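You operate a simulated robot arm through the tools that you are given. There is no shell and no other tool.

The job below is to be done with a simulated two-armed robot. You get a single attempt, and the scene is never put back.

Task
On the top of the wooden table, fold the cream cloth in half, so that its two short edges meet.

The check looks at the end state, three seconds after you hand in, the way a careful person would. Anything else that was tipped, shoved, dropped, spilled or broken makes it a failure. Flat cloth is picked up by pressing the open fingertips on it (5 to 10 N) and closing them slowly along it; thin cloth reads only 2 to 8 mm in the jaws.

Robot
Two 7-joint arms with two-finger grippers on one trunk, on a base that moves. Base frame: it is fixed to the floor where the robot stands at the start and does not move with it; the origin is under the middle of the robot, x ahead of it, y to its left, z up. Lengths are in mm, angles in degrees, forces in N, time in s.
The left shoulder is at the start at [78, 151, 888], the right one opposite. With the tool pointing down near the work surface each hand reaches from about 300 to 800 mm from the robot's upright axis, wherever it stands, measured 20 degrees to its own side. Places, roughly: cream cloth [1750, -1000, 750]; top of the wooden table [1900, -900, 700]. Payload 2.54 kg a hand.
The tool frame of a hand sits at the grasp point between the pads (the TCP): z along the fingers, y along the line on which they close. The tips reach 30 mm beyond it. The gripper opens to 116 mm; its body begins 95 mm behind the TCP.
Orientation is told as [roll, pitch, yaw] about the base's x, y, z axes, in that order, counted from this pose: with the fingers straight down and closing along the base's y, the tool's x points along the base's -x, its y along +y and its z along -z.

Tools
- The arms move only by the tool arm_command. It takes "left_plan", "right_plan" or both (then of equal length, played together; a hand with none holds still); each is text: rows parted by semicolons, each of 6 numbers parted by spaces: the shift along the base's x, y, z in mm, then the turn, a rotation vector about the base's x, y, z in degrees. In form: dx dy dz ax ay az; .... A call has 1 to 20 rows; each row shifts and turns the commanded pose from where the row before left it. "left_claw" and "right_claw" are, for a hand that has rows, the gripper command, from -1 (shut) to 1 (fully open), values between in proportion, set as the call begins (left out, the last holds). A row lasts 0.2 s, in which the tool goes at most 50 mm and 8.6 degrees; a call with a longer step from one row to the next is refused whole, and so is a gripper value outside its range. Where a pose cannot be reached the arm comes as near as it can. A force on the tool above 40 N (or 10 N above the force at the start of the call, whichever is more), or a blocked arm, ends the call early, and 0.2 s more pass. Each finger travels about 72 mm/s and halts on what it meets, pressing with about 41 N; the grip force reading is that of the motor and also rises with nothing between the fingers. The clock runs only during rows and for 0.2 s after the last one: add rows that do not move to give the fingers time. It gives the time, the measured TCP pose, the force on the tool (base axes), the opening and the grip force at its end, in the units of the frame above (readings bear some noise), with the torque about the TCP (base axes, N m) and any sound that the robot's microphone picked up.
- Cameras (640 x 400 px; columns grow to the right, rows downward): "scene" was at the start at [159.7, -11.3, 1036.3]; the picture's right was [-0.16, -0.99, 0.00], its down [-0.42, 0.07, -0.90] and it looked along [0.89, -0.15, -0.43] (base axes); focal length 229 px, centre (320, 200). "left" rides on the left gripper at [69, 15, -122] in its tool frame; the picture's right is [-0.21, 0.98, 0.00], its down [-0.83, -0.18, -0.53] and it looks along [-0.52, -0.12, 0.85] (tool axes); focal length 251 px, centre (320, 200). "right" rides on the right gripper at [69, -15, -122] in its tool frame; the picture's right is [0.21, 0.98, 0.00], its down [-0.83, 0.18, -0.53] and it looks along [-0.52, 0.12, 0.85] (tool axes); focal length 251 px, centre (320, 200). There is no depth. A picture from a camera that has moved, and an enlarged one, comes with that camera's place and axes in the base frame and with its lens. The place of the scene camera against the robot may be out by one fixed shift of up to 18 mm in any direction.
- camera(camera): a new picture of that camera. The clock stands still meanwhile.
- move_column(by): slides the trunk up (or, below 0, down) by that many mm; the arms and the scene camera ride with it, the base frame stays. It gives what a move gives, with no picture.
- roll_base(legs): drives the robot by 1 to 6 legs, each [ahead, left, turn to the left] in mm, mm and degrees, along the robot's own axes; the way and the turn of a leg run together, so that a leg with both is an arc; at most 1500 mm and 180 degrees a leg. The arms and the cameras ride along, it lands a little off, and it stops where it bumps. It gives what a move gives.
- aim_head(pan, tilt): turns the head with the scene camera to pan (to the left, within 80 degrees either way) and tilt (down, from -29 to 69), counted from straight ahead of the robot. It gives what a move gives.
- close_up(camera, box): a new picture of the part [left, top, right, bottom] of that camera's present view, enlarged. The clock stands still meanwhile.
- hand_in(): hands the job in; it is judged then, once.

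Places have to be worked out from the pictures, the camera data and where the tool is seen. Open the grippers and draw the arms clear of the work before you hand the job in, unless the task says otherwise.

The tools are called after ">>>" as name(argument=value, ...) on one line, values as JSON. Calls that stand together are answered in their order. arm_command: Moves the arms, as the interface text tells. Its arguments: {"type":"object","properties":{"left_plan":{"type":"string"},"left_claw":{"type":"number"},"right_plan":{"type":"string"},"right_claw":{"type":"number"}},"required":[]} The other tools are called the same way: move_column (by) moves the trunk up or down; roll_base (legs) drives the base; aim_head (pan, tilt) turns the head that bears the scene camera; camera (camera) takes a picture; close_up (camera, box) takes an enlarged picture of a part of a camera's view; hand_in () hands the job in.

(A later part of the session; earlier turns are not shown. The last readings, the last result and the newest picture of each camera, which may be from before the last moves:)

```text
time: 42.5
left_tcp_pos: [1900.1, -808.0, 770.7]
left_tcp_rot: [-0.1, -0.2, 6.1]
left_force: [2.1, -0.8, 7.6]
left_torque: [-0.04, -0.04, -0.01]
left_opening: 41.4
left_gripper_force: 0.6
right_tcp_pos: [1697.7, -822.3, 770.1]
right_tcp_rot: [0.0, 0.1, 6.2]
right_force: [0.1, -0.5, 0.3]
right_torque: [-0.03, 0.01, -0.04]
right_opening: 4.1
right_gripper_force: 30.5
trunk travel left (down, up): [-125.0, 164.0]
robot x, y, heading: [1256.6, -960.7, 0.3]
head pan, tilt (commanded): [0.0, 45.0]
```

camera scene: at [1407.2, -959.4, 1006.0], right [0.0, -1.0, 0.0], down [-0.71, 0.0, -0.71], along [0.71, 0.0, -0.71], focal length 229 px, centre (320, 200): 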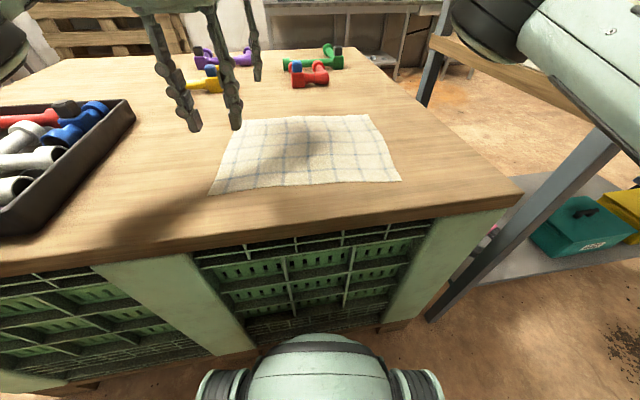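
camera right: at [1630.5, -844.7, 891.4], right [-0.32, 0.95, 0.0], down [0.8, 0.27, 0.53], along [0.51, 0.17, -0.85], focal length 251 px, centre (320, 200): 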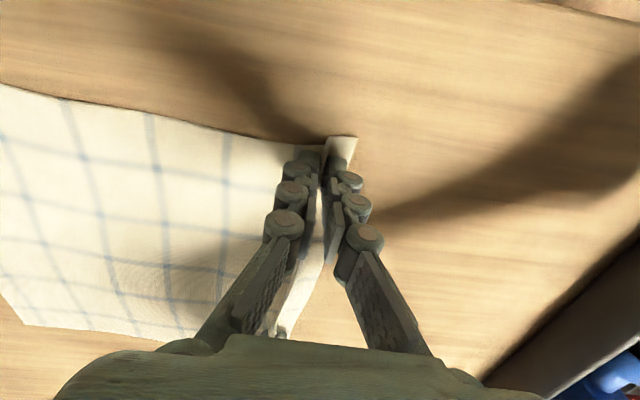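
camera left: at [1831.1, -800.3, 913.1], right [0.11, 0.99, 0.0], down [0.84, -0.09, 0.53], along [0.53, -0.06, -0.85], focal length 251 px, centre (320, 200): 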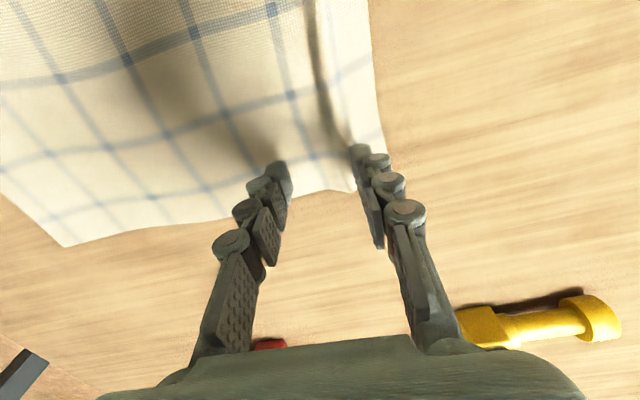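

Left presses with 7.6 N again; I'll close slowly in steps.

>>> arm_command(left_plan="0 0 -0.2 0 0 0;0 0 0 0 0 0", left_claw=-0.42)

>>> arm_command(left_plan="0 0 0 0 0 0;0 0 0 0 0 0", left_claw=-0.54)

>>> arm_command(left_plan="0 0 -0.2 0 0 0;0 0 0 0 0 0", left_claw=-0.66)

>>> arm_command(left_plan="0 0 -0.3 0 0 0;0 0 0 0 0 0", left_claw=-0.76)

>>> camera(camera="left")

```text
time: 43.1
left_tcp_pos: [1900.6, -806.6, 771.8]
left_tcp_rot: [0.0, -0.1, 6.2]
left_force: [3.1, -0.4, 11.7]
left_torque: [0.0, -0.04, -0.01]
left_opening: 33.8
left_gripper_force: 0.0
right_tcp_pos: [1698.4, -822.4, 770.2]
right_tcp_rot: [-0.1, 0.0, 6.2]
right_force: [0.4, 0.3, -1.7]
right_torque: [0.08, 0.01, 0.01]
right_opening: 5.6
right_gripper_force: 37.8
trunk travel left (down, up): [-125.0, 164.0]
robot x, y, heading: [1257.9, -961.4, -0.1]
head pan, tilt (commanded): [0.0, 45.0]
```

```text
time: 43.7
left_tcp_pos: [1899.1, -806.8, 771.5]
left_tcp_rot: [0.1, -0.1, 6.2]
left_force: [0.8, 0.1, 15.3]
left_torque: [0.02, 0.0, 0.01]
left_opening: 26.6
left_gripper_force: 0.0
right_tcp_pos: [1697.9, -823.3, 770.3]
right_tcp_rot: [-0.1, 0.0, 6.2]
right_force: [0.4, 2.8, 6.9]
right_torque: [0.3, 0.01, 0.01]
right_opening: 3.0
right_gripper_force: 36.2
trunk travel left (down, up): [-125.0, 164.0]
robot x, y, heading: [1257.1, -958.2, 0.1]
head pan, tilt (commanded): [0.0, 45.0]
```

```text
time: 44.3
left_tcp_pos: [1898.2, -807.8, 769.8]
left_tcp_rot: [-0.1, 0.1, 6.1]
left_force: [-2.8, -0.5, 14.5]
left_torque: [-0.03, 0.07, 0.03]
left_opening: 18.6
left_gripper_force: 0.0
right_tcp_pos: [1698.2, -822.7, 770.6]
right_tcp_rot: [-0.1, 0.0, 6.2]
right_force: [0.4, 2.1, 0.0]
right_torque: [-0.38, -0.04, 0.02]
right_opening: 0.8
right_gripper_force: 27.0
trunk travel left (down, up): [-125.0, 164.0]
robot x, y, heading: [1257.6, -961.8, 0.1]
head pan, tilt (commanded): [0.0, 45.0]
```

```text
time: 44.9
left_tcp_pos: [1899.5, -806.0, 768.6]
left_tcp_rot: [0.1, 0.0, 6.1]
left_force: [-1.6, -0.4, 8.2]
left_torque: [-0.01, 0.06, -0.02]
left_opening: 12.6
left_gripper_force: 0.1
right_tcp_pos: [1698.8, -821.3, 769.9]
right_tcp_rot: [-0.1, 0.0, 6.3]
right_force: [0.2, 0.1, 0.7]
right_torque: [-0.17, 0.01, 0.0]
right_opening: 1.0
right_gripper_force: 26.0
trunk travel left (down, up): [-125.0, 164.0]
robot x, y, heading: [1258.3, -961.4, 0.3]
head pan, tilt (commanded): [0.0, 45.0]
```

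```text
taken
camera left: at [1830.4, -799.4, 892.3], right [0.11, 0.99, 0.0], down [0.84, -0.09, 0.53], along [0.53, -0.06, -0.85], focal length 251 px, centre (320, 200)
```

left: 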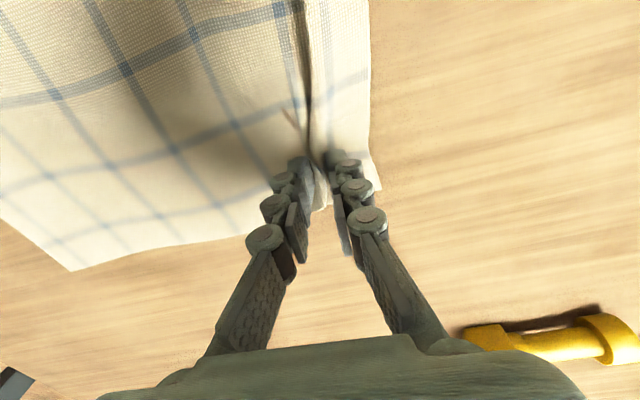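

The ridge is between the left jaws again. I'll shut the left fully and then check the right, whose opening has dropped to about 1 mm.

>>> arm_command(left_plan="0 0 0 0 0 0;0 0 0 0 0 0", left_claw=-0.88)

>>> arm_command(left_plan="0 0 0 0 0 0;0 0 0 0 0 0;0 0 0 0 0 0", left_claw=-1)

>>> camera(camera="left")

>>> camera(camera="right")

>>> close_up(camera="scene", box=[180, 60, 420, 210])

```text
time: 45.5
left_tcp_pos: [1900.5, -805.7, 770.0]
left_tcp_rot: [0.0, 0.0, 6.2]
left_force: [-0.6, -0.4, 5.2]
left_torque: [0.03, 0.01, -0.02]
left_opening: 6.1
left_gripper_force: 0.0
right_tcp_pos: [1697.8, -821.8, 770.1]
right_tcp_rot: [0.0, 0.0, 6.2]
right_force: [0.6, 1.4, 0.2]
right_torque: [-0.25, 0.0, 0.01]
right_opening: 1.4
right_gripper_force: 26.9
trunk travel left (down, up): [-125.0, 164.0]
robot x, y, heading: [1256.2, -964.8, -0.0]
head pan, tilt (commanded): [0.0, 45.0]
```

```text
time: 46.3
left_tcp_pos: [1900.6, -806.1, 770.5]
left_tcp_rot: [-0.1, -0.1, 6.1]
left_force: [0.4, 1.3, 7.8]
left_torque: [0.1, 0.01, -0.07]
left_opening: 1.0
left_gripper_force: 30.0
right_tcp_pos: [1698.5, -823.0, 770.6]
right_tcp_rot: [0.0, -0.1, 6.3]
right_force: [0.1, 1.0, 0.4]
right_torque: [-0.17, -0.01, 0.0]
right_opening: 1.5
right_gripper_force: 27.0
trunk travel left (down, up): [-125.0, 164.0]
robot x, y, heading: [1256.6, -961.7, 0.2]
head pan, tilt (commanded): [0.0, 45.0]
```

```text
taken
camera left: at [1830.7, -799.3, 892.3], right [0.11, 0.99, 0.0], down [0.84, -0.09, 0.53], along [0.53, -0.06, -0.85], focal length 251 px, centre (320, 200)
```

left: 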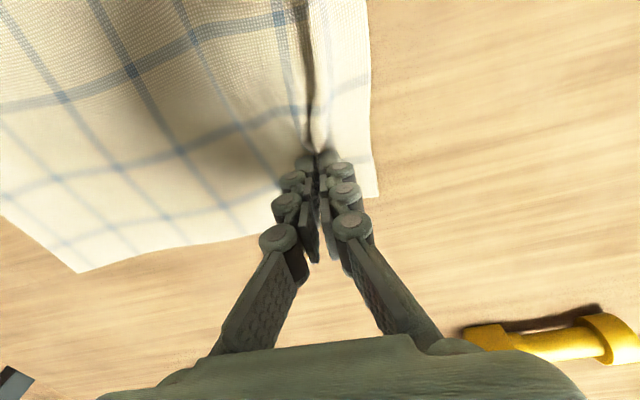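

```text
taken
camera right: at [1630.8, -844.7, 891.2], right [-0.32, 0.95, 0.0], down [0.8, 0.27, 0.53], along [0.51, 0.17, -0.85], focal length 251 px, centre (320, 200)
```

right: 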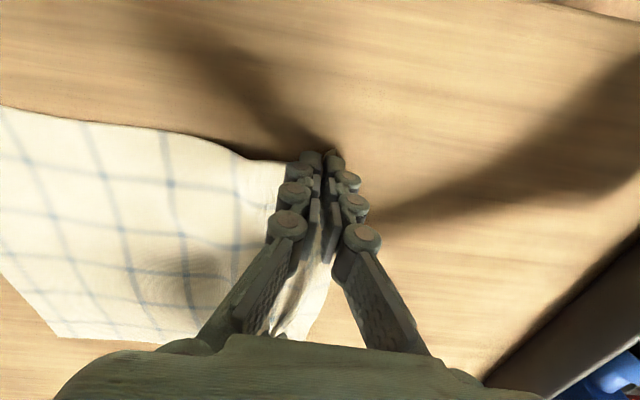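

```text
2.67 times, centred on (300, 135) of scene
camera zoom: at [1406.7, -959.6, 1006.2], right [0.0, -1.0, 0.0], down [-0.71, 0.0, -0.71], along [0.71, 0.0, -0.71], focal length 611 px, centre (373, 373)
```

zoom: 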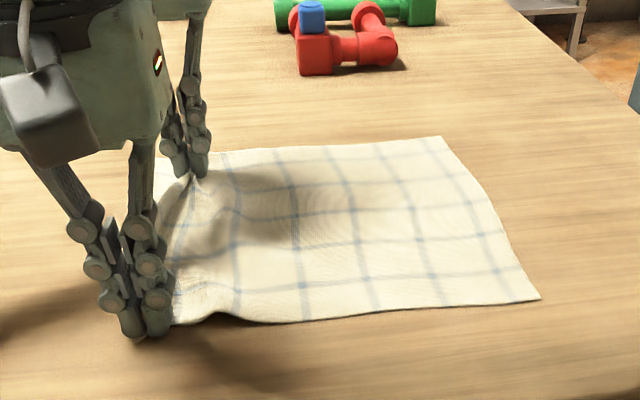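

Both jaws appear shut on ridges now, though the cloth crept a bit. I'll lift both hands 25 mm together and look whether both corners come up.

>>> arm_command(left_plan="0 0 5 0 0 0;0 0 5 0 0 0;0 0 5 0 0 0;0 0 5 0 0 0;0 0 5 0 0 0;0 0 0 0 0 0", right_plan="0 0 5 0 0 0;0 0 5 0 0 0;0 0 5 0 0 0;0 0 5 0 0 0;0 0 5 0 0 0;0 0 0 0 0 0")

>>> camera(camera="left")

>>> camera(camera="right")

>>> close_up(camera="scene", box=[180, 60, 420, 210])

```text
time: 47.7
left_tcp_pos: [1901.1, -807.4, 793.8]
left_tcp_rot: [0.0, 0.0, 6.1]
left_force: [-0.5, 0.3, 3.1]
left_torque: [0.0, 0.01, -0.01]
left_opening: 1.4
left_gripper_force: 29.9
right_tcp_pos: [1697.7, -821.9, 794.1]
right_tcp_rot: [-0.1, -0.1, 6.2]
right_force: [0.8, -0.3, -1.9]
right_torque: [0.02, -0.03, -0.02]
right_opening: 5.6
right_gripper_force: 32.7
trunk travel left (down, up): [-125.0, 164.0]
robot x, y, heading: [1256.7, -964.8, 0.1]
head pan, tilt (commanded): [0.0, 45.0]
```

```text
taken
camera left: at [1831.3, -800.1, 916.5], right [0.11, 0.99, 0.0], down [0.84, -0.09, 0.53], along [0.53, -0.06, -0.85], focal length 251 px, centre (320, 200)
```

left: 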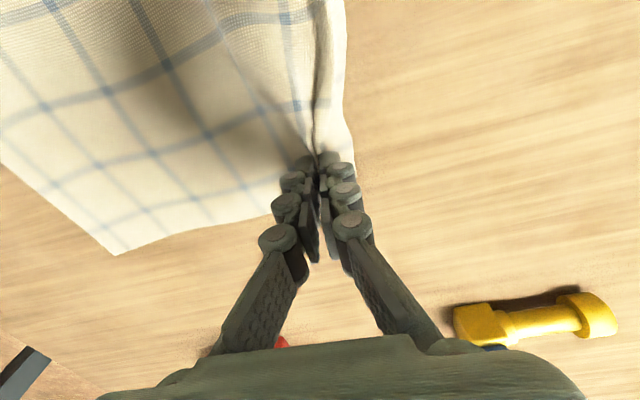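

```text
taken
camera right: at [1630.1, -845.0, 916.0], right [-0.32, 0.95, 0.0], down [0.8, 0.27, 0.53], along [0.51, 0.17, -0.85], focal length 251 px, centre (320, 200)
```

right: 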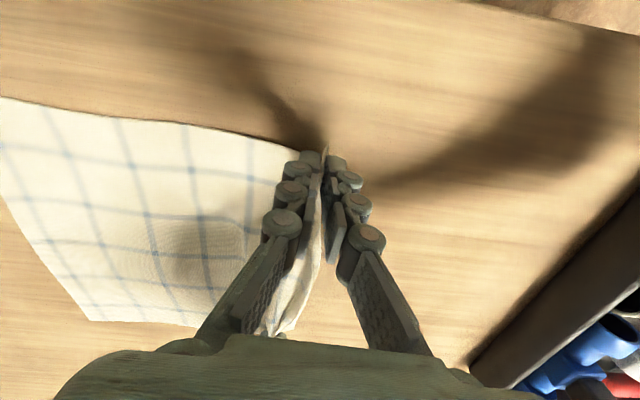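

```text
2.67 times, centred on (300, 135) of scene
camera zoom: at [1407.0, -959.5, 1006.0], right [0.0, -1.0, 0.0], down [-0.71, 0.0, -0.71], along [0.71, 0.0, -0.71], focal length 611 px, centre (373, 373)
```

zoom: 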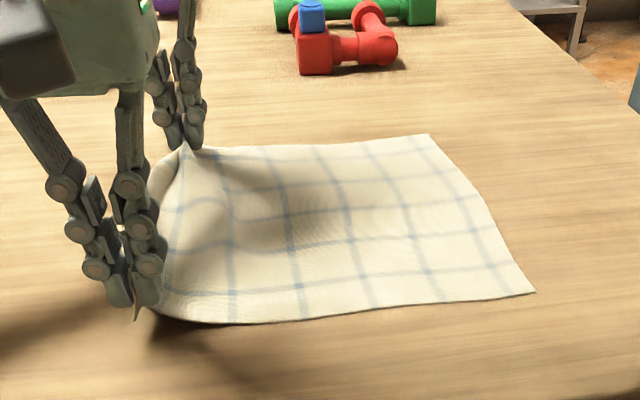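

Both corners are lifted, so both hands hold. The cloth got skewed while gathering (right edge now about (1978,-1013)–(1724,-1067)), so I'll lower slightly and drag the cloth gently 50 mm to the left to pull it straight and flat behind the hands.

>>> arm_command(left_plan="0 0 -5 0 0 0;0 0 -5 0 0 0;0 0 -5 0 0 0;0 5 0 0 0 0;0 5 0 0 0 0;0 5 0 0 0 0;0 5 0 0 0 0;0 5 0 0 0 0;0 5 0 0 0 0;0 5 0 0 0 0;0 5 0 0 0 0;0 5 0 0 0 0;0 5 0 0 0 0;0 0 0 0 0 0", right_plan="0 0 -5 0 0 0;0 0 -5 0 0 0;0 0 -5 0 0 0;0 5 0 0 0 0;0 5 0 0 0 0;0 5 0 0 0 0;0 5 0 0 0 0;0 5 0 0 0 0;0 5 0 0 0 0;0 5 0 0 0 0;0 5 0 0 0 0;0 5 0 0 0 0;0 5 0 0 0 0;0 0 0 0 0 0")

>>> camera(camera="left")

>>> camera(camera="right")

>>> close_up(camera="scene", box=[160, 60, 400, 210])

```text
time: 50.7
left_tcp_pos: [1900.8, -756.4, 779.0]
left_tcp_rot: [0.1, -0.1, 6.3]
left_force: [-0.2, 0.2, -0.7]
left_torque: [-0.01, -0.02, -0.01]
left_opening: 1.8
left_gripper_force: 27.7
right_tcp_pos: [1699.1, -772.8, 779.3]
right_tcp_rot: [-0.1, 0.0, 6.2]
right_force: [-0.9, 1.2, 1.0]
right_torque: [0.03, -0.03, 0.0]
right_opening: 0.6
right_gripper_force: 25.9
trunk travel left (down, up): [-125.0, 164.0]
robot x, y, heading: [1258.5, -963.8, -0.0]
head pan, tilt (commanded): [0.0, 45.0]
```

```text
taken
camera left: at [1832.0, -749.1, 901.7], right [0.11, 0.99, 0.0], down [0.84, -0.09, 0.53], along [0.53, -0.06, -0.85], focal length 251 px, centre (320, 200)
```

left: 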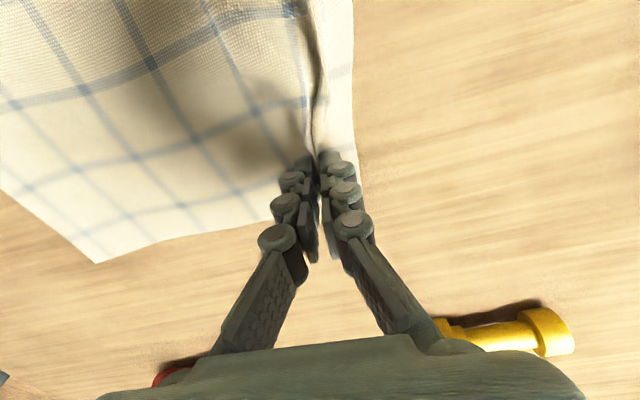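

```text
taken
camera right: at [1631.2, -795.0, 900.3], right [-0.32, 0.95, 0.0], down [0.8, 0.27, 0.53], along [0.51, 0.17, -0.85], focal length 251 px, centre (320, 200)
```

right: 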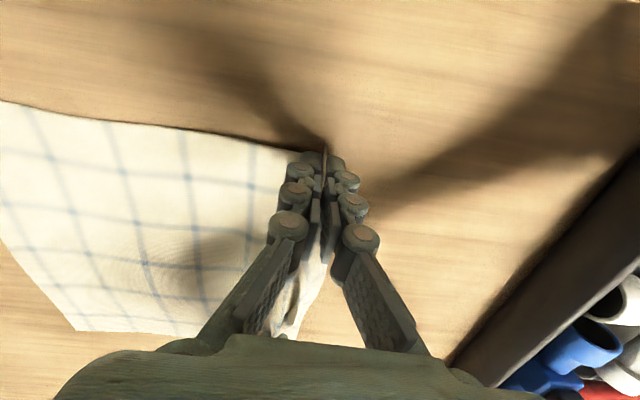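

```text
2.67 times, centred on (280, 135) of scene
camera zoom: at [1407.0, -959.5, 1006.1], right [0.0, -1.0, 0.0], down [-0.71, 0.0, -0.71], along [0.71, 0.0, -0.71], focal length 611 px, centre (427, 373)
```

zoom: 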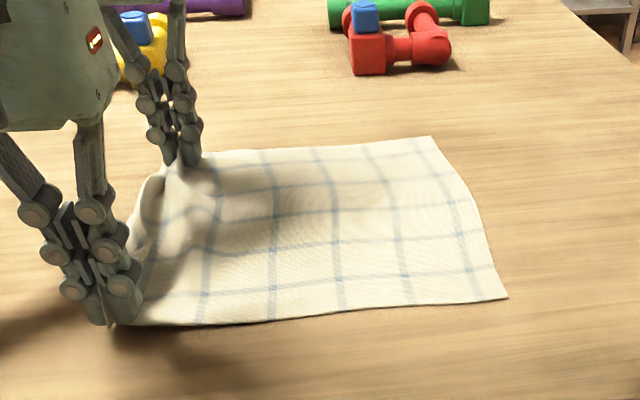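

The cloth is straighter, but the ridges took too much cloth (about 60–75 mm), which would spoil the edge match. I'll set it down, open the jaws so it unfurls, lift clear and look, then regrasp nearer the edge with a smaller gather.

>>> arm_command(left_plan="0 0 -3 0 0 0;0 0 -2 0 0 0;0 0 0 0 0 0", right_plan="0 0 -3 0 0 0;0 0 -2 0 0 0;0 0 0 0 0 0")

>>> arm_command(left_plan="0 0 0 0 0 0;0 0 0 0 0 0;0 0 0 0 0 0;0 0 0 0 0 0", right_plan="0 0 0 0 0 0;0 0 0 0 0 0;0 0 0 0 0 0;0 0 0 0 0 0", left_claw=-0.1, right_claw=-0.1)

>>> arm_command(left_plan="0 0 10 0 0 0;0 0 20 0 0 0;0 0 20 0 0 0;0 0 20 0 0 0;0 0 0 0 0 0", right_plan="0 0 10 0 0 0;0 0 20 0 0 0;0 0 20 0 0 0;0 0 20 0 0 0;0 0 0 0 0 0")

>>> camera(camera="left")

>>> camera(camera="right")

>>> close_up(camera="scene", box=[160, 60, 400, 210])

```text
time: 51.5
left_tcp_pos: [1901.9, -756.1, 775.1]
left_tcp_rot: [0.0, 0.0, 6.0]
left_force: [-0.5, -0.4, -1.1]
left_torque: [0.01, 0.03, 0.0]
left_opening: 2.2
left_gripper_force: 27.2
right_tcp_pos: [1697.1, -772.2, 774.9]
right_tcp_rot: [-0.1, 0.0, 6.2]
right_force: [0.2, -0.4, 0.4]
right_torque: [0.0, -0.01, -0.01]
right_opening: 0.1
right_gripper_force: 26.3
trunk travel left (down, up): [-125.0, 164.0]
robot x, y, heading: [1255.6, -961.2, 0.2]
head pan, tilt (commanded): [0.0, 45.0]
```

```text
time: 52.5
left_tcp_pos: [1902.5, -755.9, 774.8]
left_tcp_rot: [0.1, -0.1, 6.1]
left_force: [0.2, 0.0, -0.6]
left_torque: [-0.01, 0.02, 0.02]
left_opening: 52.4
left_gripper_force: 0.0
right_tcp_pos: [1697.6, -772.3, 775.7]
right_tcp_rot: [0.1, 0.0, 6.2]
right_force: [-0.2, 1.1, 0.5]
right_torque: [-0.01, 0.02, 0.02]
right_opening: 52.1
right_gripper_force: 0.0
trunk travel left (down, up): [-125.0, 164.0]
robot x, y, heading: [1258.2, -966.3, 0.3]
head pan, tilt (commanded): [0.0, 45.0]
```

```text
time: 53.7
left_tcp_pos: [1902.2, -755.6, 842.3]
left_tcp_rot: [0.0, 0.0, 6.1]
left_force: [-1.3, -0.1, -0.5]
left_torque: [0.02, -0.03, 0.0]
left_opening: 52.3
left_gripper_force: 0.0
right_tcp_pos: [1697.9, -770.9, 844.2]
right_tcp_rot: [0.0, 0.0, 6.2]
right_force: [-1.0, -1.0, 0.5]
right_torque: [0.03, 0.0, -0.01]
right_opening: 52.0
right_gripper_force: 0.1
trunk travel left (down, up): [-125.0, 164.0]
robot x, y, heading: [1256.1, -961.2, 0.2]
head pan, tilt (commanded): [0.0, 45.0]
```

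```text
taken
camera left: at [1832.1, -749.2, 965.7], right [0.11, 0.99, 0.0], down [0.84, -0.09, 0.53], along [0.53, -0.06, -0.85], focal length 251 px, centre (320, 200)
```

left: 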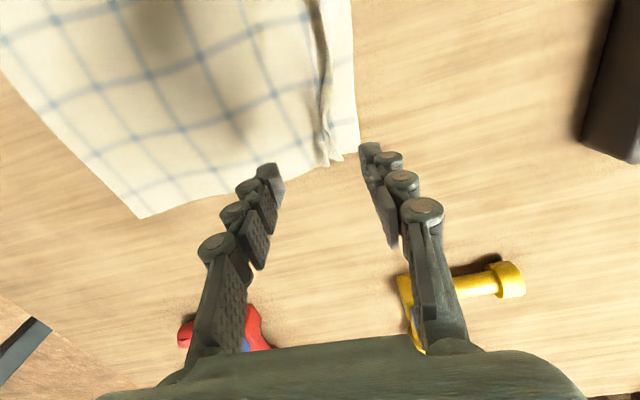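

```text
taken
camera right: at [1629.8, -793.8, 966.1], right [-0.32, 0.95, 0.0], down [0.8, 0.27, 0.53], along [0.51, 0.17, -0.85], focal length 251 px, centre (320, 200)
```

right: 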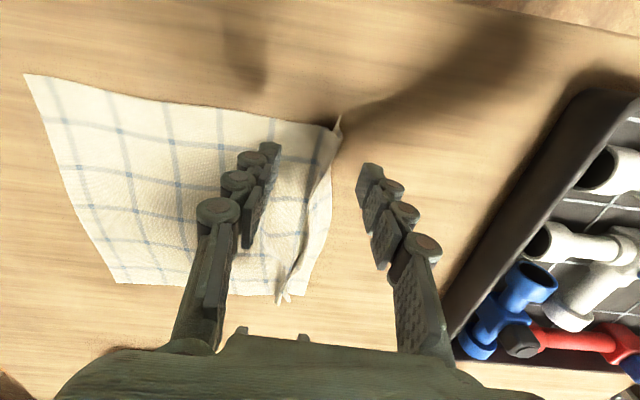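

```text
2.67 times, centred on (280, 135) of scene
camera zoom: at [1407.1, -959.5, 1006.0], right [0.0, -1.0, 0.0], down [-0.71, 0.0, -0.71], along [0.71, 0.0, -0.71], focal length 611 px, centre (427, 373)
```

zoom: 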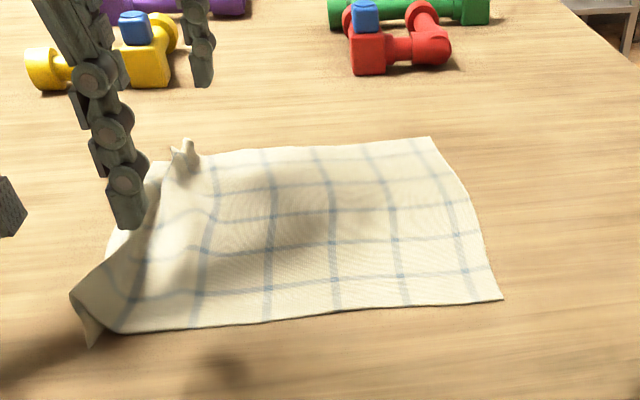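

The ridges stayed partly standing after release, and the near-left corner is curled. I'll zoom in to see their shape before smoothing the flap outward.

>>> close_up(camera="right", box=[230, 90, 390, 310])

>>> close_up(camera="scene", box=[170, 100, 270, 200])

>>> close_up(camera="left", box=[220, 0, 420, 190])

```text
1.82 times, centred on (310, 200) of right
camera zoom: at [1629.8, -793.8, 966.1], right [-0.32, 0.95, 0.0], down [0.8, 0.27, 0.53], along [0.51, 0.17, -0.85], focal length 457 px, centre (338, 200)
```

zoom: 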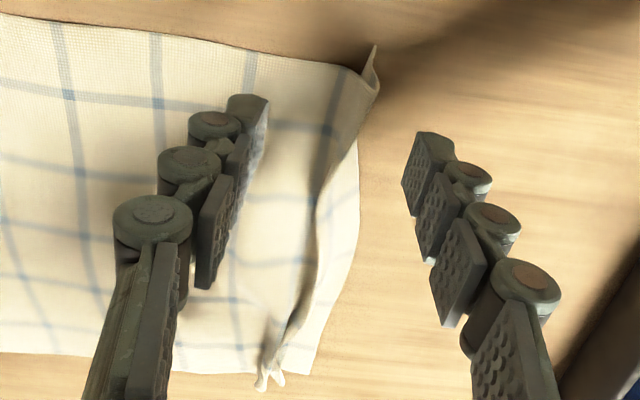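

```text
4.00 times, centred on (220, 150) of scene
camera zoom: at [1407.1, -959.5, 1006.0], right [0.0, -1.0, 0.0], down [-0.71, 0.0, -0.71], along [0.71, 0.0, -0.71], focal length 917 px, centre (720, 400)
```

zoom: 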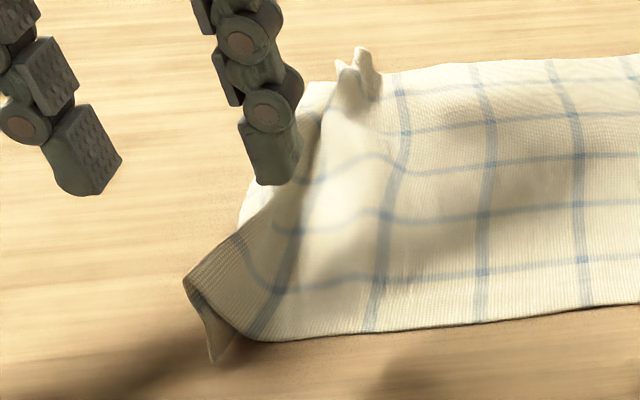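

```text
2.11 times, centred on (320, 95) of left
camera zoom: at [1832.1, -749.2, 965.7], right [0.11, 0.99, 0.0], down [0.84, -0.09, 0.53], along [0.53, -0.06, -0.85], focal length 529 px, centre (320, 421)
```

zoom: 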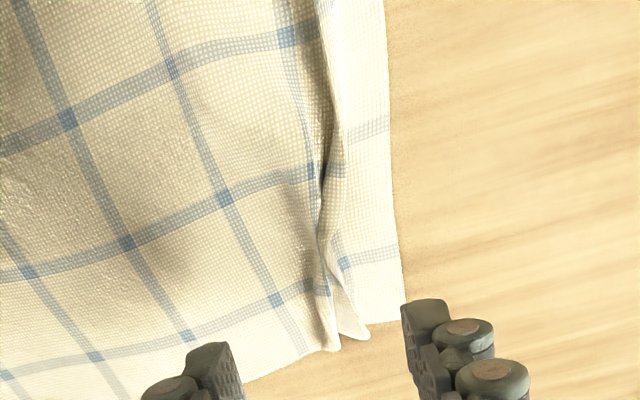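

The pleat stands about 30 mm inside the left edge with a flat flap outside it. I'll shut the left jaws, press them on the far flap, and drag it left to pull the pleat flat; first I'll position and descend.

>>> arm_command(left_plan="0 6.5 0 0 0 0;0 6.5 0 0 0 0;0 6.5 0 0 0 0;0 6.5 0 0 0 0;0 0 -20 0 0 0;0 0 -20 0 0 0;0 0 -20 0 0 0;0 0 -8 0 0 0;0 0 0 0 0 0", left_claw=-1)

>>> camera(camera="left")

>>> close_up(camera="scene", box=[170, 100, 270, 200])

```text
time: 55.7
left_tcp_pos: [1899.8, -730.0, 776.5]
left_tcp_rot: [0.0, 0.0, 6.2]
left_force: [-0.1, 0.6, 0.3]
left_torque: [0.01, -0.01, 0.01]
left_opening: 0.1
left_gripper_force: 28.9
right_tcp_pos: [1697.3, -771.1, 845.2]
right_tcp_rot: [0.0, 0.0, 6.3]
right_force: [-0.7, 0.0, 0.2]
right_torque: [0.0, -0.02, 0.01]
right_opening: 52.1
right_gripper_force: 0.1
trunk travel left (down, up): [-125.0, 164.0]
robot x, y, heading: [1256.8, -964.2, 0.1]
head pan, tilt (commanded): [0.0, 45.0]
```

```text
taken
camera left: at [1831.2, -723.1, 898.4], right [0.11, 0.99, 0.0], down [0.84, -0.09, 0.53], along [0.53, -0.06, -0.85], focal length 251 px, centre (320, 200)
```

left: 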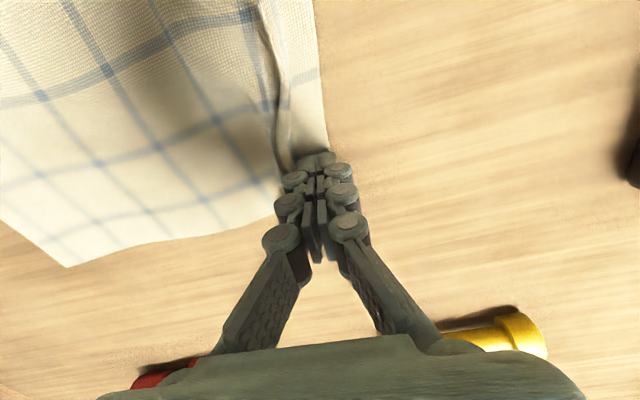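

```text
4.00 times, centred on (220, 150) of scene
camera zoom: at [1407.2, -959.4, 1006.0], right [0.0, -1.0, 0.0], down [-0.71, 0.0, -0.71], along [0.71, 0.0, -0.71], focal length 917 px, centre (720, 400)
```

zoom: 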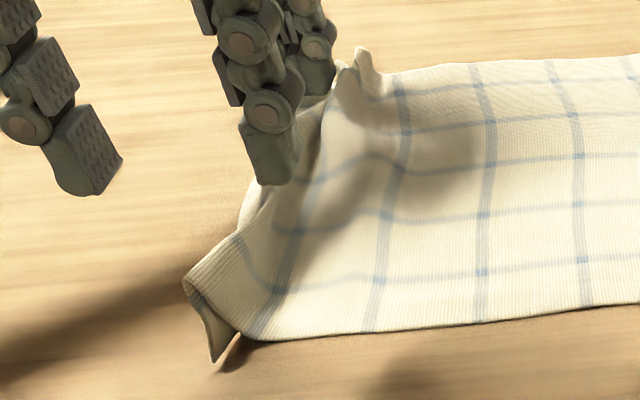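

The closed tips sit over the flap, just beside the pleat. I'll descend to contact.

>>> arm_command(left_plan="0 1.5 -3 0 0 0;0 1.5 -2 0 0 0;0 0 0 0 0 0")

>>> arm_command(left_plan="0 0 -1.5 0 0 0;0 0 0 0 0 0")

```text
time: 56.5
left_tcp_pos: [1901.5, -727.1, 770.4]
left_tcp_rot: [0.0, 0.0, 6.2]
left_force: [0.5, 0.2, 0.3]
left_torque: [0.0, 0.01, -0.03]
left_opening: 0.0
left_gripper_force: 28.7
right_tcp_pos: [1697.2, -772.5, 844.9]
right_tcp_rot: [0.0, 0.0, 6.1]
right_force: [1.2, -0.4, -0.1]
right_torque: [0.01, 0.01, 0.03]
right_opening: 52.5
right_gripper_force: 0.0
trunk travel left (down, up): [-125.0, 164.0]
robot x, y, heading: [1254.3, -966.3, 0.0]
head pan, tilt (commanded): [0.0, 45.0]
```

```text
time: 57.1
left_tcp_pos: [1901.8, -727.6, 768.2]
left_tcp_rot: [-0.1, 0.0, 6.2]
left_force: [-0.1, -0.5, 1.4]
left_torque: [-0.02, 0.04, 0.04]
left_opening: 0.0
left_gripper_force: 29.0
right_tcp_pos: [1697.0, -772.6, 844.9]
right_tcp_rot: [0.0, 0.0, 6.2]
right_force: [0.4, 0.2, 0.3]
right_torque: [0.01, 0.0, 0.01]
right_opening: 52.2
right_gripper_force: 0.1
trunk travel left (down, up): [-125.0, 164.0]
robot x, y, heading: [1260.4, -961.8, -0.1]
head pan, tilt (commanded): [0.0, 45.0]
```

When shut the tips are a couple of mm shorter; contact is just starting. I'll press ~2 mm more and check the force, then drag left.

>>> arm_command(left_plan="0 0 -1.2 0 0 0;0 0 0 0 0 0")

>>> arm_command(left_plan="0 3 -0.4 0 0 0;0 3 0 0 0 0;0 3 0 0 0 0;0 3 0 0 0 0;0 3 0 0 0 0;0 0 0 0 0 0")

>>> camera(camera="left")

>>> camera(camera="right")

```text
time: 57.7
left_tcp_pos: [1900.7, -727.5, 768.9]
left_tcp_rot: [0.0, -0.1, 6.1]
left_force: [0.4, -0.3, 2.0]
left_torque: [-0.02, -0.01, 0.0]
left_opening: 0.1
left_gripper_force: 28.6
right_tcp_pos: [1697.2, -771.5, 843.6]
right_tcp_rot: [0.0, 0.0, 6.2]
right_force: [-0.3, -1.0, -0.6]
right_torque: [0.01, -0.02, 0.02]
right_opening: 52.3
right_gripper_force: 0.1
trunk travel left (down, up): [-125.0, 164.0]
robot x, y, heading: [1256.5, -964.2, -0.0]
head pan, tilt (commanded): [0.0, 45.0]
```

```text
time: 59.1
left_tcp_pos: [1901.5, -712.8, 768.5]
left_tcp_rot: [0.0, 0.0, 6.1]
left_force: [1.2, -3.1, 8.2]
left_torque: [-0.06, -0.01, -0.01]
left_opening: 0.0
left_gripper_force: 28.6
right_tcp_pos: [1697.6, -771.2, 845.0]
right_tcp_rot: [-0.1, 0.0, 6.2]
right_force: [0.3, -0.1, -1.3]
right_torque: [-0.01, 0.01, -0.02]
right_opening: 52.2
right_gripper_force: 0.1
trunk travel left (down, up): [-125.0, 164.0]
robot x, y, heading: [1258.7, -966.0, -0.1]
head pan, tilt (commanded): [0.0, 45.0]
```

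```text
taken
camera left: at [1831.4, -705.4, 890.7], right [0.11, 0.99, 0.0], down [0.84, -0.09, 0.53], along [0.53, -0.06, -0.85], focal length 251 px, centre (320, 200)
```

left: 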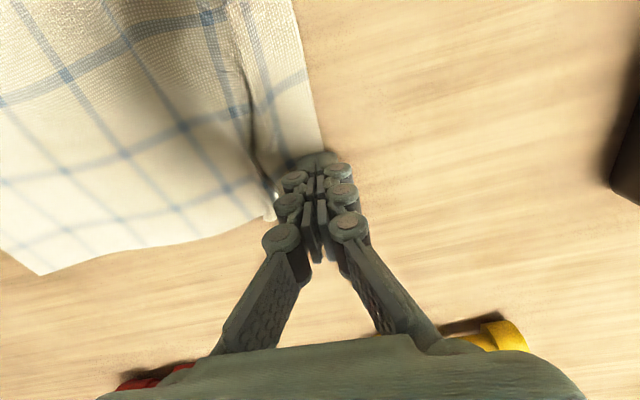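

```text
taken
camera right: at [1629.4, -794.1, 966.4], right [-0.32, 0.95, 0.0], down [0.8, 0.27, 0.53], along [0.51, 0.17, -0.85], focal length 251 px, centre (320, 200)
```

right: 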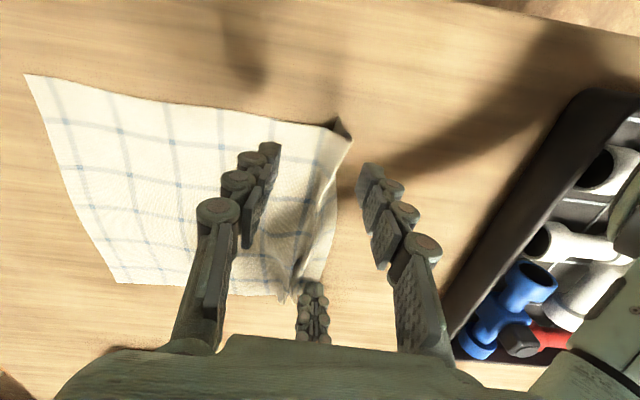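

It works: the flap slides left with the tips while the rest stays put. I'll keep dragging.

>>> arm_command(left_plan="0 3 0 0 0 0;0 3 0 0 0 0;0 3 0 0 0 0;0 3 0 0 0 0;0 3 0 0 0 0;0 3 0 0 0 0;0 3 0 0 0 0;0 0 0 0 0 0")

>>> camera(camera="left")

>>> camera(camera="right")

>>> close_up(camera="scene", box=[160, 60, 400, 210])

```text
time: 60.9
left_tcp_pos: [1901.2, -691.6, 767.9]
left_tcp_rot: [0.1, 0.0, 6.3]
left_force: [-0.8, -2.2, 6.9]
left_torque: [-0.07, 0.0, 0.02]
left_opening: 0.0
left_gripper_force: 28.6
right_tcp_pos: [1696.8, -771.6, 845.5]
right_tcp_rot: [0.0, 0.1, 6.3]
right_force: [-1.1, 0.1, -0.1]
right_torque: [-0.02, -0.02, -0.03]
right_opening: 52.2
right_gripper_force: 0.0
trunk travel left (down, up): [-125.0, 164.0]
robot x, y, heading: [1257.8, -966.6, 0.1]
head pan, tilt (commanded): [0.0, 45.0]
```

```text
taken
camera left: at [1831.4, -684.4, 890.9], right [0.11, 0.99, 0.0], down [0.84, -0.09, 0.53], along [0.53, -0.06, -0.85], focal length 251 px, centre (320, 200)
```

left: 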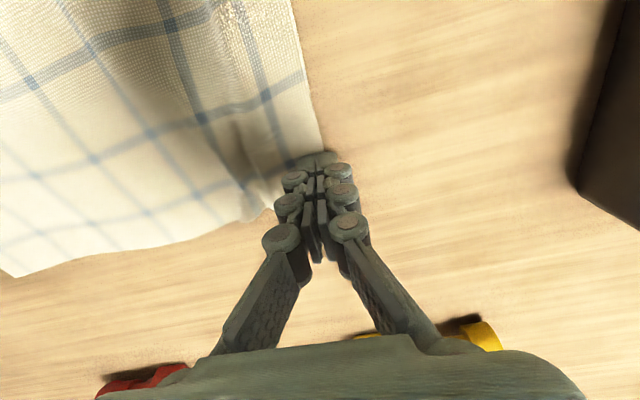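

```text
taken
camera right: at [1629.4, -794.1, 966.3], right [-0.32, 0.95, 0.0], down [0.8, 0.27, 0.53], along [0.51, 0.17, -0.85], focal length 251 px, centre (320, 200)
```

right: 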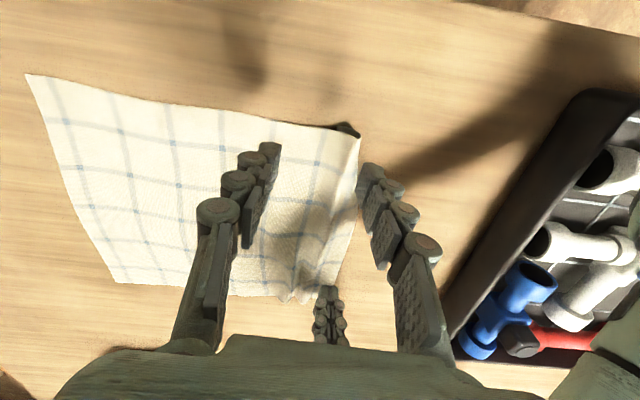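

```text
2.67 times, centred on (280, 135) of scene
camera zoom: at [1406.6, -959.7, 1006.1], right [0.0, -1.0, 0.0], down [-0.71, 0.0, -0.71], along [0.71, 0.0, -0.71], focal length 611 px, centre (427, 373)
```

zoom: 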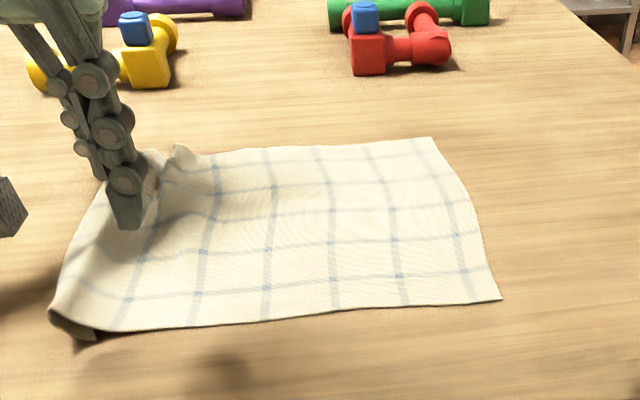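

The pleat is nearly gone. I'll drag 15 mm more with the left, then look at the near corner, which seems tucked under.

>>> arm_command(left_plan="0 3 0 0 0 0;0 3 0 0 0 0;0 3 0 0 0 0;0 3 0 0 0 0;0 3 0 0 0 0;0 0 0 0 0 0")

>>> camera(camera="left")

>>> close_up(camera="right", box=[230, 90, 390, 310])

>>> close_up(camera="scene", box=[160, 60, 400, 210])

```text
time: 62.3
left_tcp_pos: [1901.2, -675.7, 768.1]
left_tcp_rot: [0.0, 0.0, 6.2]
left_force: [0.1, -2.3, 7.5]
left_torque: [-0.09, 0.01, 0.0]
left_opening: 0.1
left_gripper_force: 28.1
right_tcp_pos: [1696.8, -771.6, 844.8]
right_tcp_rot: [0.0, 0.0, 6.1]
right_force: [-0.1, -0.9, -0.5]
right_torque: [0.04, -0.01, 0.01]
right_opening: 52.3
right_gripper_force: 0.1
trunk travel left (down, up): [-125.0, 164.0]
robot x, y, heading: [1260.2, -965.4, 0.3]
head pan, tilt (commanded): [0.0, 45.0]
```

```text
taken
camera left: at [1830.9, -669.5, 890.8], right [0.11, 0.99, 0.0], down [0.84, -0.09, 0.53], along [0.53, -0.06, -0.85], focal length 251 px, centre (320, 200)
```

left: 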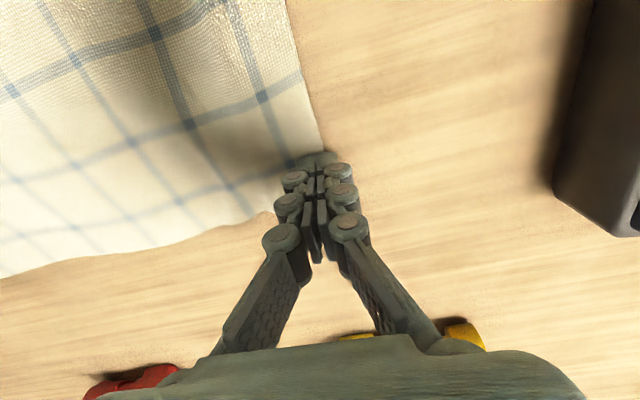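

```text
1.82 times, centred on (310, 200) of right
camera zoom: at [1629.3, -794.2, 966.4], right [-0.32, 0.95, 0.0], down [0.8, 0.27, 0.53], along [0.51, 0.17, -0.85], focal length 457 px, centre (338, 200)
```

zoom: 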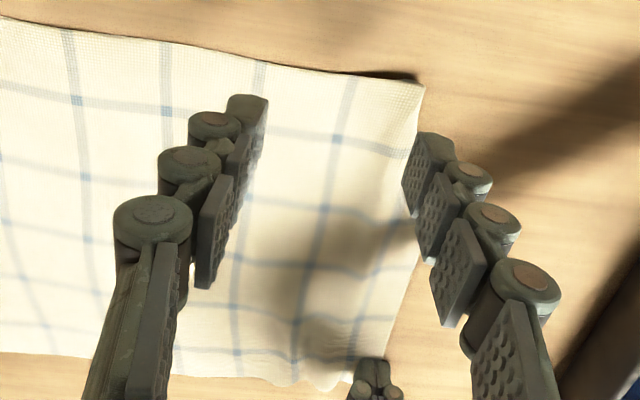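

```text
2.67 times, centred on (280, 135) of scene
camera zoom: at [1406.6, -959.8, 1006.2], right [0.0, -1.0, 0.0], down [-0.71, 0.0, -0.71], along [0.71, 0.0, -0.71], focal length 611 px, centre (427, 373)
```

zoom: 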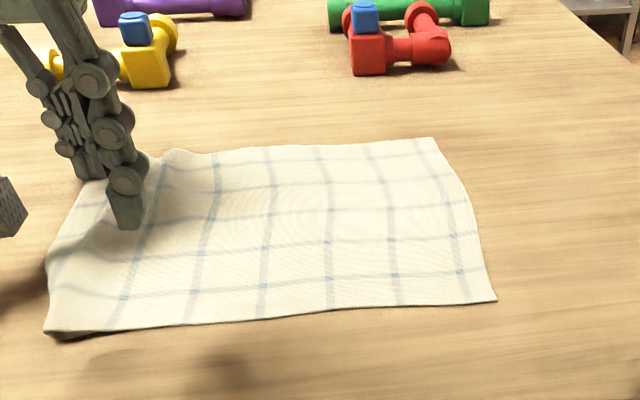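

The smoothing worked: the cloth lies almost flat again. The near edge is still ~30 mm compressed toward its left corner, so I'll keep the left hand pressing and do the same with the right hand (shut jaws) at about (1712,-736).

>>> arm_command(right_plan="5 12 0 0 0 0;5 12 0 0 0 0;5 12 0 0 0 0;0 0 -20 0 0 0;0 0 -20 0 0 0;0 0 -20 0 0 0;0 0 -9 0 0 0;0 0 0 0 0 0", right_claw=-1)

>>> camera(camera="right")

>>> close_up(camera="scene", box=[160, 60, 400, 210])

```text
time: 64.1
left_tcp_pos: [1900.8, -676.7, 768.2]
left_tcp_rot: [0.0, 0.1, 6.2]
left_force: [-0.7, -0.1, 8.9]
left_torque: [-0.05, 0.01, 0.0]
left_opening: 0.0
left_gripper_force: 28.2
right_tcp_pos: [1712.2, -736.8, 774.8]
right_tcp_rot: [0.0, 0.1, 6.2]
right_force: [-0.4, -0.2, 0.1]
right_torque: [-0.05, 0.02, 0.0]
right_opening: 0.3
right_gripper_force: 28.7
trunk travel left (down, up): [-125.0, 164.0]
robot x, y, heading: [1256.9, -962.9, -0.3]
head pan, tilt (commanded): [0.0, 45.0]
```

```text
taken
camera right: at [1644.8, -758.9, 896.5], right [-0.32, 0.95, 0.0], down [0.8, 0.27, 0.53], along [0.51, 0.17, -0.85], focal length 251 px, centre (320, 200)
```

right: 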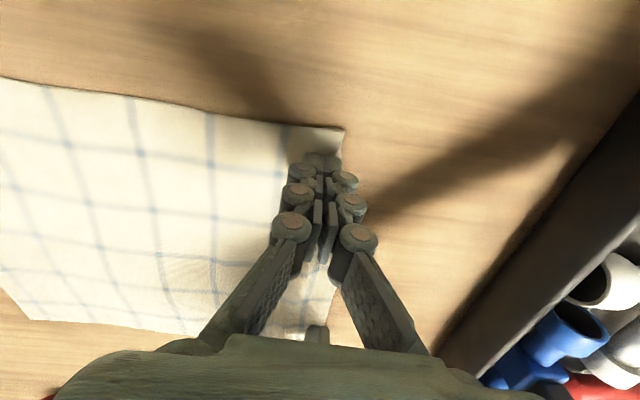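

```text
2.67 times, centred on (280, 135) of scene
camera zoom: at [1406.5, -959.7, 1006.2], right [0.0, -1.0, 0.0], down [-0.71, 0.0, -0.71], along [0.71, 0.0, -0.71], focal length 611 px, centre (427, 373)
```

zoom: 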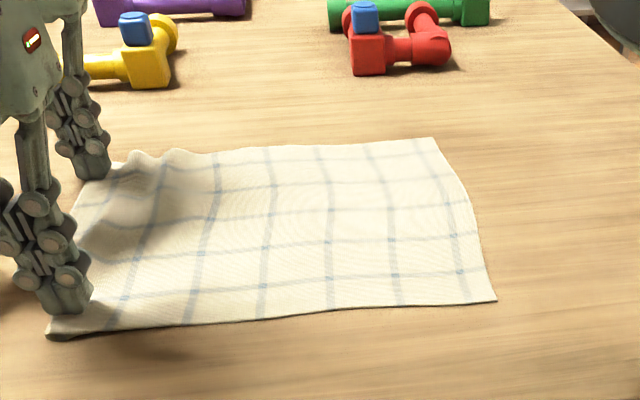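

The right shut tips are over the near flap. I'll descend to contact and press, then drag left.

>>> arm_command(right_plan="0 0 -3 0 0 0;0 0 -2.5 0 0 0;0 0 -1.5 0 0 0;0 0 0 0 0 0")

>>> arm_command(right_plan="0 0 -1 0 0 0;0 0 0 0 0 0")

```text
time: 65.1
left_tcp_pos: [1900.4, -677.6, 768.8]
left_tcp_rot: [0.0, 0.1, 6.2]
left_force: [1.0, 0.4, 6.0]
left_torque: [-0.01, 0.0, -0.01]
left_opening: 0.1
left_gripper_force: 28.4
right_tcp_pos: [1712.4, -736.6, 769.0]
right_tcp_rot: [0.1, -0.1, 6.1]
right_force: [-0.4, -0.2, 8.6]
right_torque: [0.03, 0.03, 0.03]
right_opening: 0.0
right_gripper_force: 29.0
trunk travel left (down, up): [-125.0, 164.0]
robot x, y, heading: [1258.2, -966.2, 0.2]
head pan, tilt (commanded): [0.0, 45.0]
```

```text
time: 65.7
left_tcp_pos: [1898.8, -675.8, 767.9]
left_tcp_rot: [0.1, 0.1, 6.2]
left_force: [0.8, -0.1, 2.7]
left_torque: [0.0, -0.01, -0.01]
left_opening: 0.0
left_gripper_force: 28.4
right_tcp_pos: [1713.5, -736.9, 768.8]
right_tcp_rot: [0.1, -0.1, 6.1]
right_force: [-1.5, 1.1, 20.7]
right_torque: [0.01, 0.15, 0.04]
right_opening: 0.1
right_gripper_force: 28.2
trunk travel left (down, up): [-125.0, 164.0]
robot x, y, heading: [1256.3, -960.3, 0.2]
head pan, tilt (commanded): [0.0, 45.0]
```

That last mm took it to 20 N, so I'll ease back up 1.2 mm and drag left 15 mm.

>>> arm_command(right_plan="0 0 1 0 0 0;0 3 0 0 0 0;0 3 0 0 0 0;0 3 0 0 0 0;0 3 0 0 0 0;0 3 0 0 0 0;0 0 0 0 0 0")

>>> camera(camera="right")

>>> close_up(camera="scene", box=[160, 60, 400, 210])

```text
time: 67.3
left_tcp_pos: [1899.2, -676.5, 768.4]
left_tcp_rot: [0.0, 0.0, 6.2]
left_force: [-0.2, -0.8, 2.9]
left_torque: [-0.02, -0.01, 0.05]
left_opening: 0.1
left_gripper_force: 29.2
right_tcp_pos: [1713.5, -720.9, 769.0]
right_tcp_rot: [0.0, 0.0, 6.2]
right_force: [0.5, -2.1, 8.0]
right_torque: [-0.07, 0.0, 0.02]
right_opening: 0.0
right_gripper_force: 28.2
trunk travel left (down, up): [-125.0, 164.0]
robot x, y, heading: [1258.9, -964.5, 0.1]
head pan, tilt (commanded): [0.0, 45.0]
```

```text
taken
camera right: at [1645.1, -744.4, 890.5], right [-0.32, 0.95, 0.0], down [0.8, 0.27, 0.53], along [0.51, 0.17, -0.85], focal length 251 px, centre (320, 200)
```

right: 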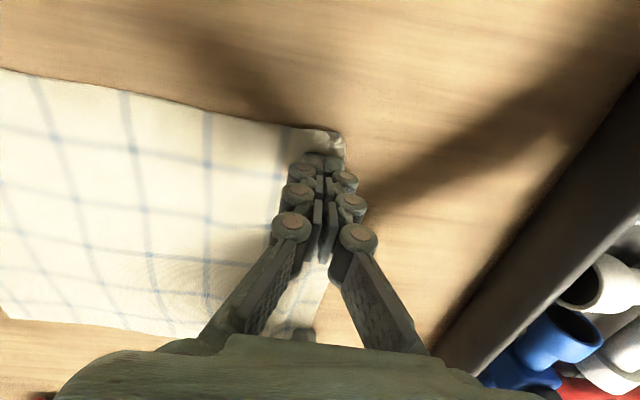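

```text
2.67 times, centred on (280, 135) of scene
camera zoom: at [1406.5, -959.9, 1006.2], right [0.0, -1.0, 0.0], down [-0.71, 0.0, -0.71], along [0.71, 0.0, -0.71], focal length 611 px, centre (427, 373)
```

zoom: 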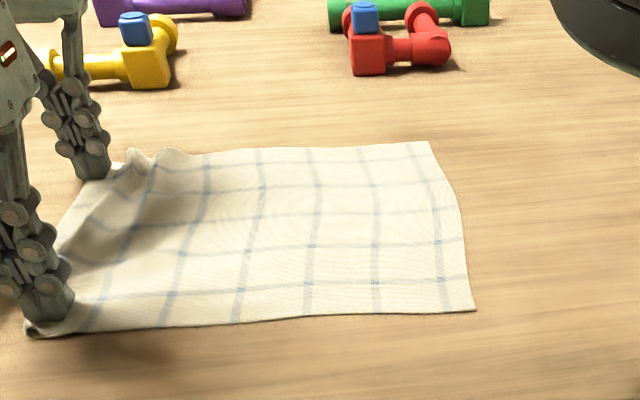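

The whole cloth turned slightly (right edge now (1958,-961)–(1708,-990)), so the near edge is taut, though the near-left corner looks curled under. I'll zoom in on that corner.

>>> close_up(camera="right", box=[240, 90, 400, 190])

>>> close_up(camera="scene", box=[150, 105, 350, 195])

```text
4.00 times, centred on (320, 140) of right
camera zoom: at [1645.1, -744.4, 890.5], right [-0.32, 0.95, 0.0], down [0.8, 0.27, 0.53], along [0.51, 0.17, -0.85], focal length 1006 px, centre (320, 440)
```

zoom: 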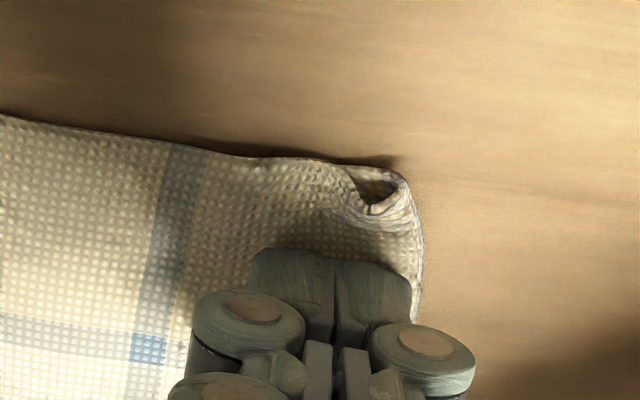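

```text
3.20 times, centred on (250, 150) of scene
camera zoom: at [1406.5, -959.9, 1006.2], right [0.0, -1.0, 0.0], down [-0.71, 0.0, -0.71], along [0.71, 0.0, -0.71], focal length 734 px, centre (544, 360)
```

zoom: 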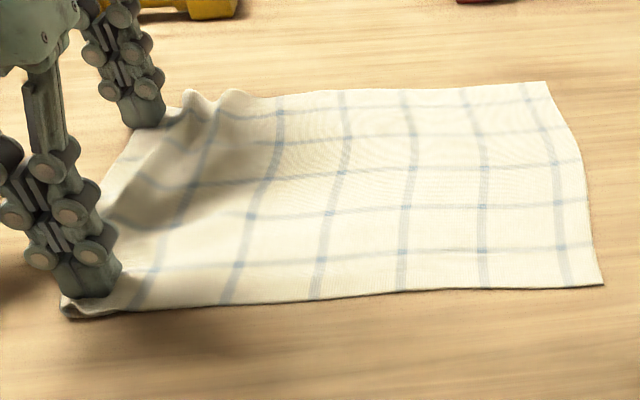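

The near-left corner is tucked under by about 40 mm. I'll lift the right hand, pinch the top layer a bit inside that fold, raise it so the tucked flap hangs out, then lay it down moving right so the flap trails to the left.

>>> arm_command(right_plan="0 0 8 0 0 0;-2 -8 8 0 0 0;-2 -8 0 0 0 0;0 0 0 0 0 0;0 0 -5 0 0 0;0 0 -4 0 0 0;0 0 0 0 0 0", right_claw=-0.45)

>>> close_up(camera="right", box=[200, 90, 440, 240])

```text
time: 68.9
left_tcp_pos: [1899.8, -675.9, 769.1]
left_tcp_rot: [0.0, 0.1, 6.2]
left_force: [-1.9, -0.3, 7.2]
left_torque: [-0.01, 0.0, 0.01]
left_opening: 0.0
left_gripper_force: 28.7
right_tcp_pos: [1708.7, -737.0, 775.4]
right_tcp_rot: [0.1, 0.0, 6.2]
right_force: [-0.8, -0.7, 0.5]
right_torque: [-0.03, 0.04, 0.01]
right_opening: 32.0
right_gripper_force: 0.1
trunk travel left (down, up): [-125.0, 164.0]
robot x, y, heading: [1254.1, -960.7, 0.3]
head pan, tilt (commanded): [0.0, 45.0]
```

```text
2.67 times, centred on (320, 165) of right
camera zoom: at [1641.6, -760.3, 897.0], right [-0.32, 0.95, 0.0], down [0.8, 0.27, 0.53], along [0.51, 0.17, -0.85], focal length 670 px, centre (320, 293)
```

zoom: 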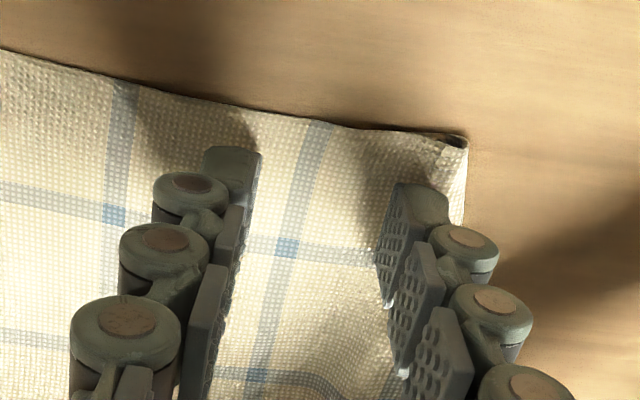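

The open tips straddle the strip just inside the fold. I'll press down to contact.

>>> arm_command(right_plan="0 0 -3 0 0 0;0 0 -1.5 0 0 0;0 0 0 0 0 0")

>>> arm_command(right_plan="0 0 -1 0 0 0;0 0 0 0 0 0")

```text
time: 69.7
left_tcp_pos: [1900.1, -676.2, 768.3]
left_tcp_rot: [0.0, 0.0, 6.2]
left_force: [0.7, -0.7, 7.3]
left_torque: [-0.04, 0.01, 0.01]
left_opening: 0.1
left_gripper_force: 28.2
right_tcp_pos: [1709.4, -736.7, 771.7]
right_tcp_rot: [-0.1, 0.0, 6.2]
right_force: [0.4, -1.1, 2.7]
right_torque: [0.1, 0.04, -0.01]
right_opening: 31.6
right_gripper_force: 0.1
trunk travel left (down, up): [-125.0, 164.0]
robot x, y, heading: [1255.6, -963.8, -0.0]
head pan, tilt (commanded): [0.0, 45.0]
```

```text
time: 70.3
left_tcp_pos: [1899.7, -676.4, 768.2]
left_tcp_rot: [0.0, 0.0, 6.2]
left_force: [1.6, -0.5, 3.5]
left_torque: [-0.01, -0.04, 0.0]
left_opening: 0.0
left_gripper_force: 28.3
right_tcp_pos: [1709.0, -736.7, 770.7]
right_tcp_rot: [0.2, -0.1, 6.3]
right_force: [2.0, 1.8, 13.9]
right_torque: [0.29, 0.01, -0.02]
right_opening: 31.7
right_gripper_force: 3.0
trunk travel left (down, up): [-125.0, 164.0]
robot x, y, heading: [1257.5, -963.1, 0.1]
head pan, tilt (commanded): [0.0, 45.0]
```

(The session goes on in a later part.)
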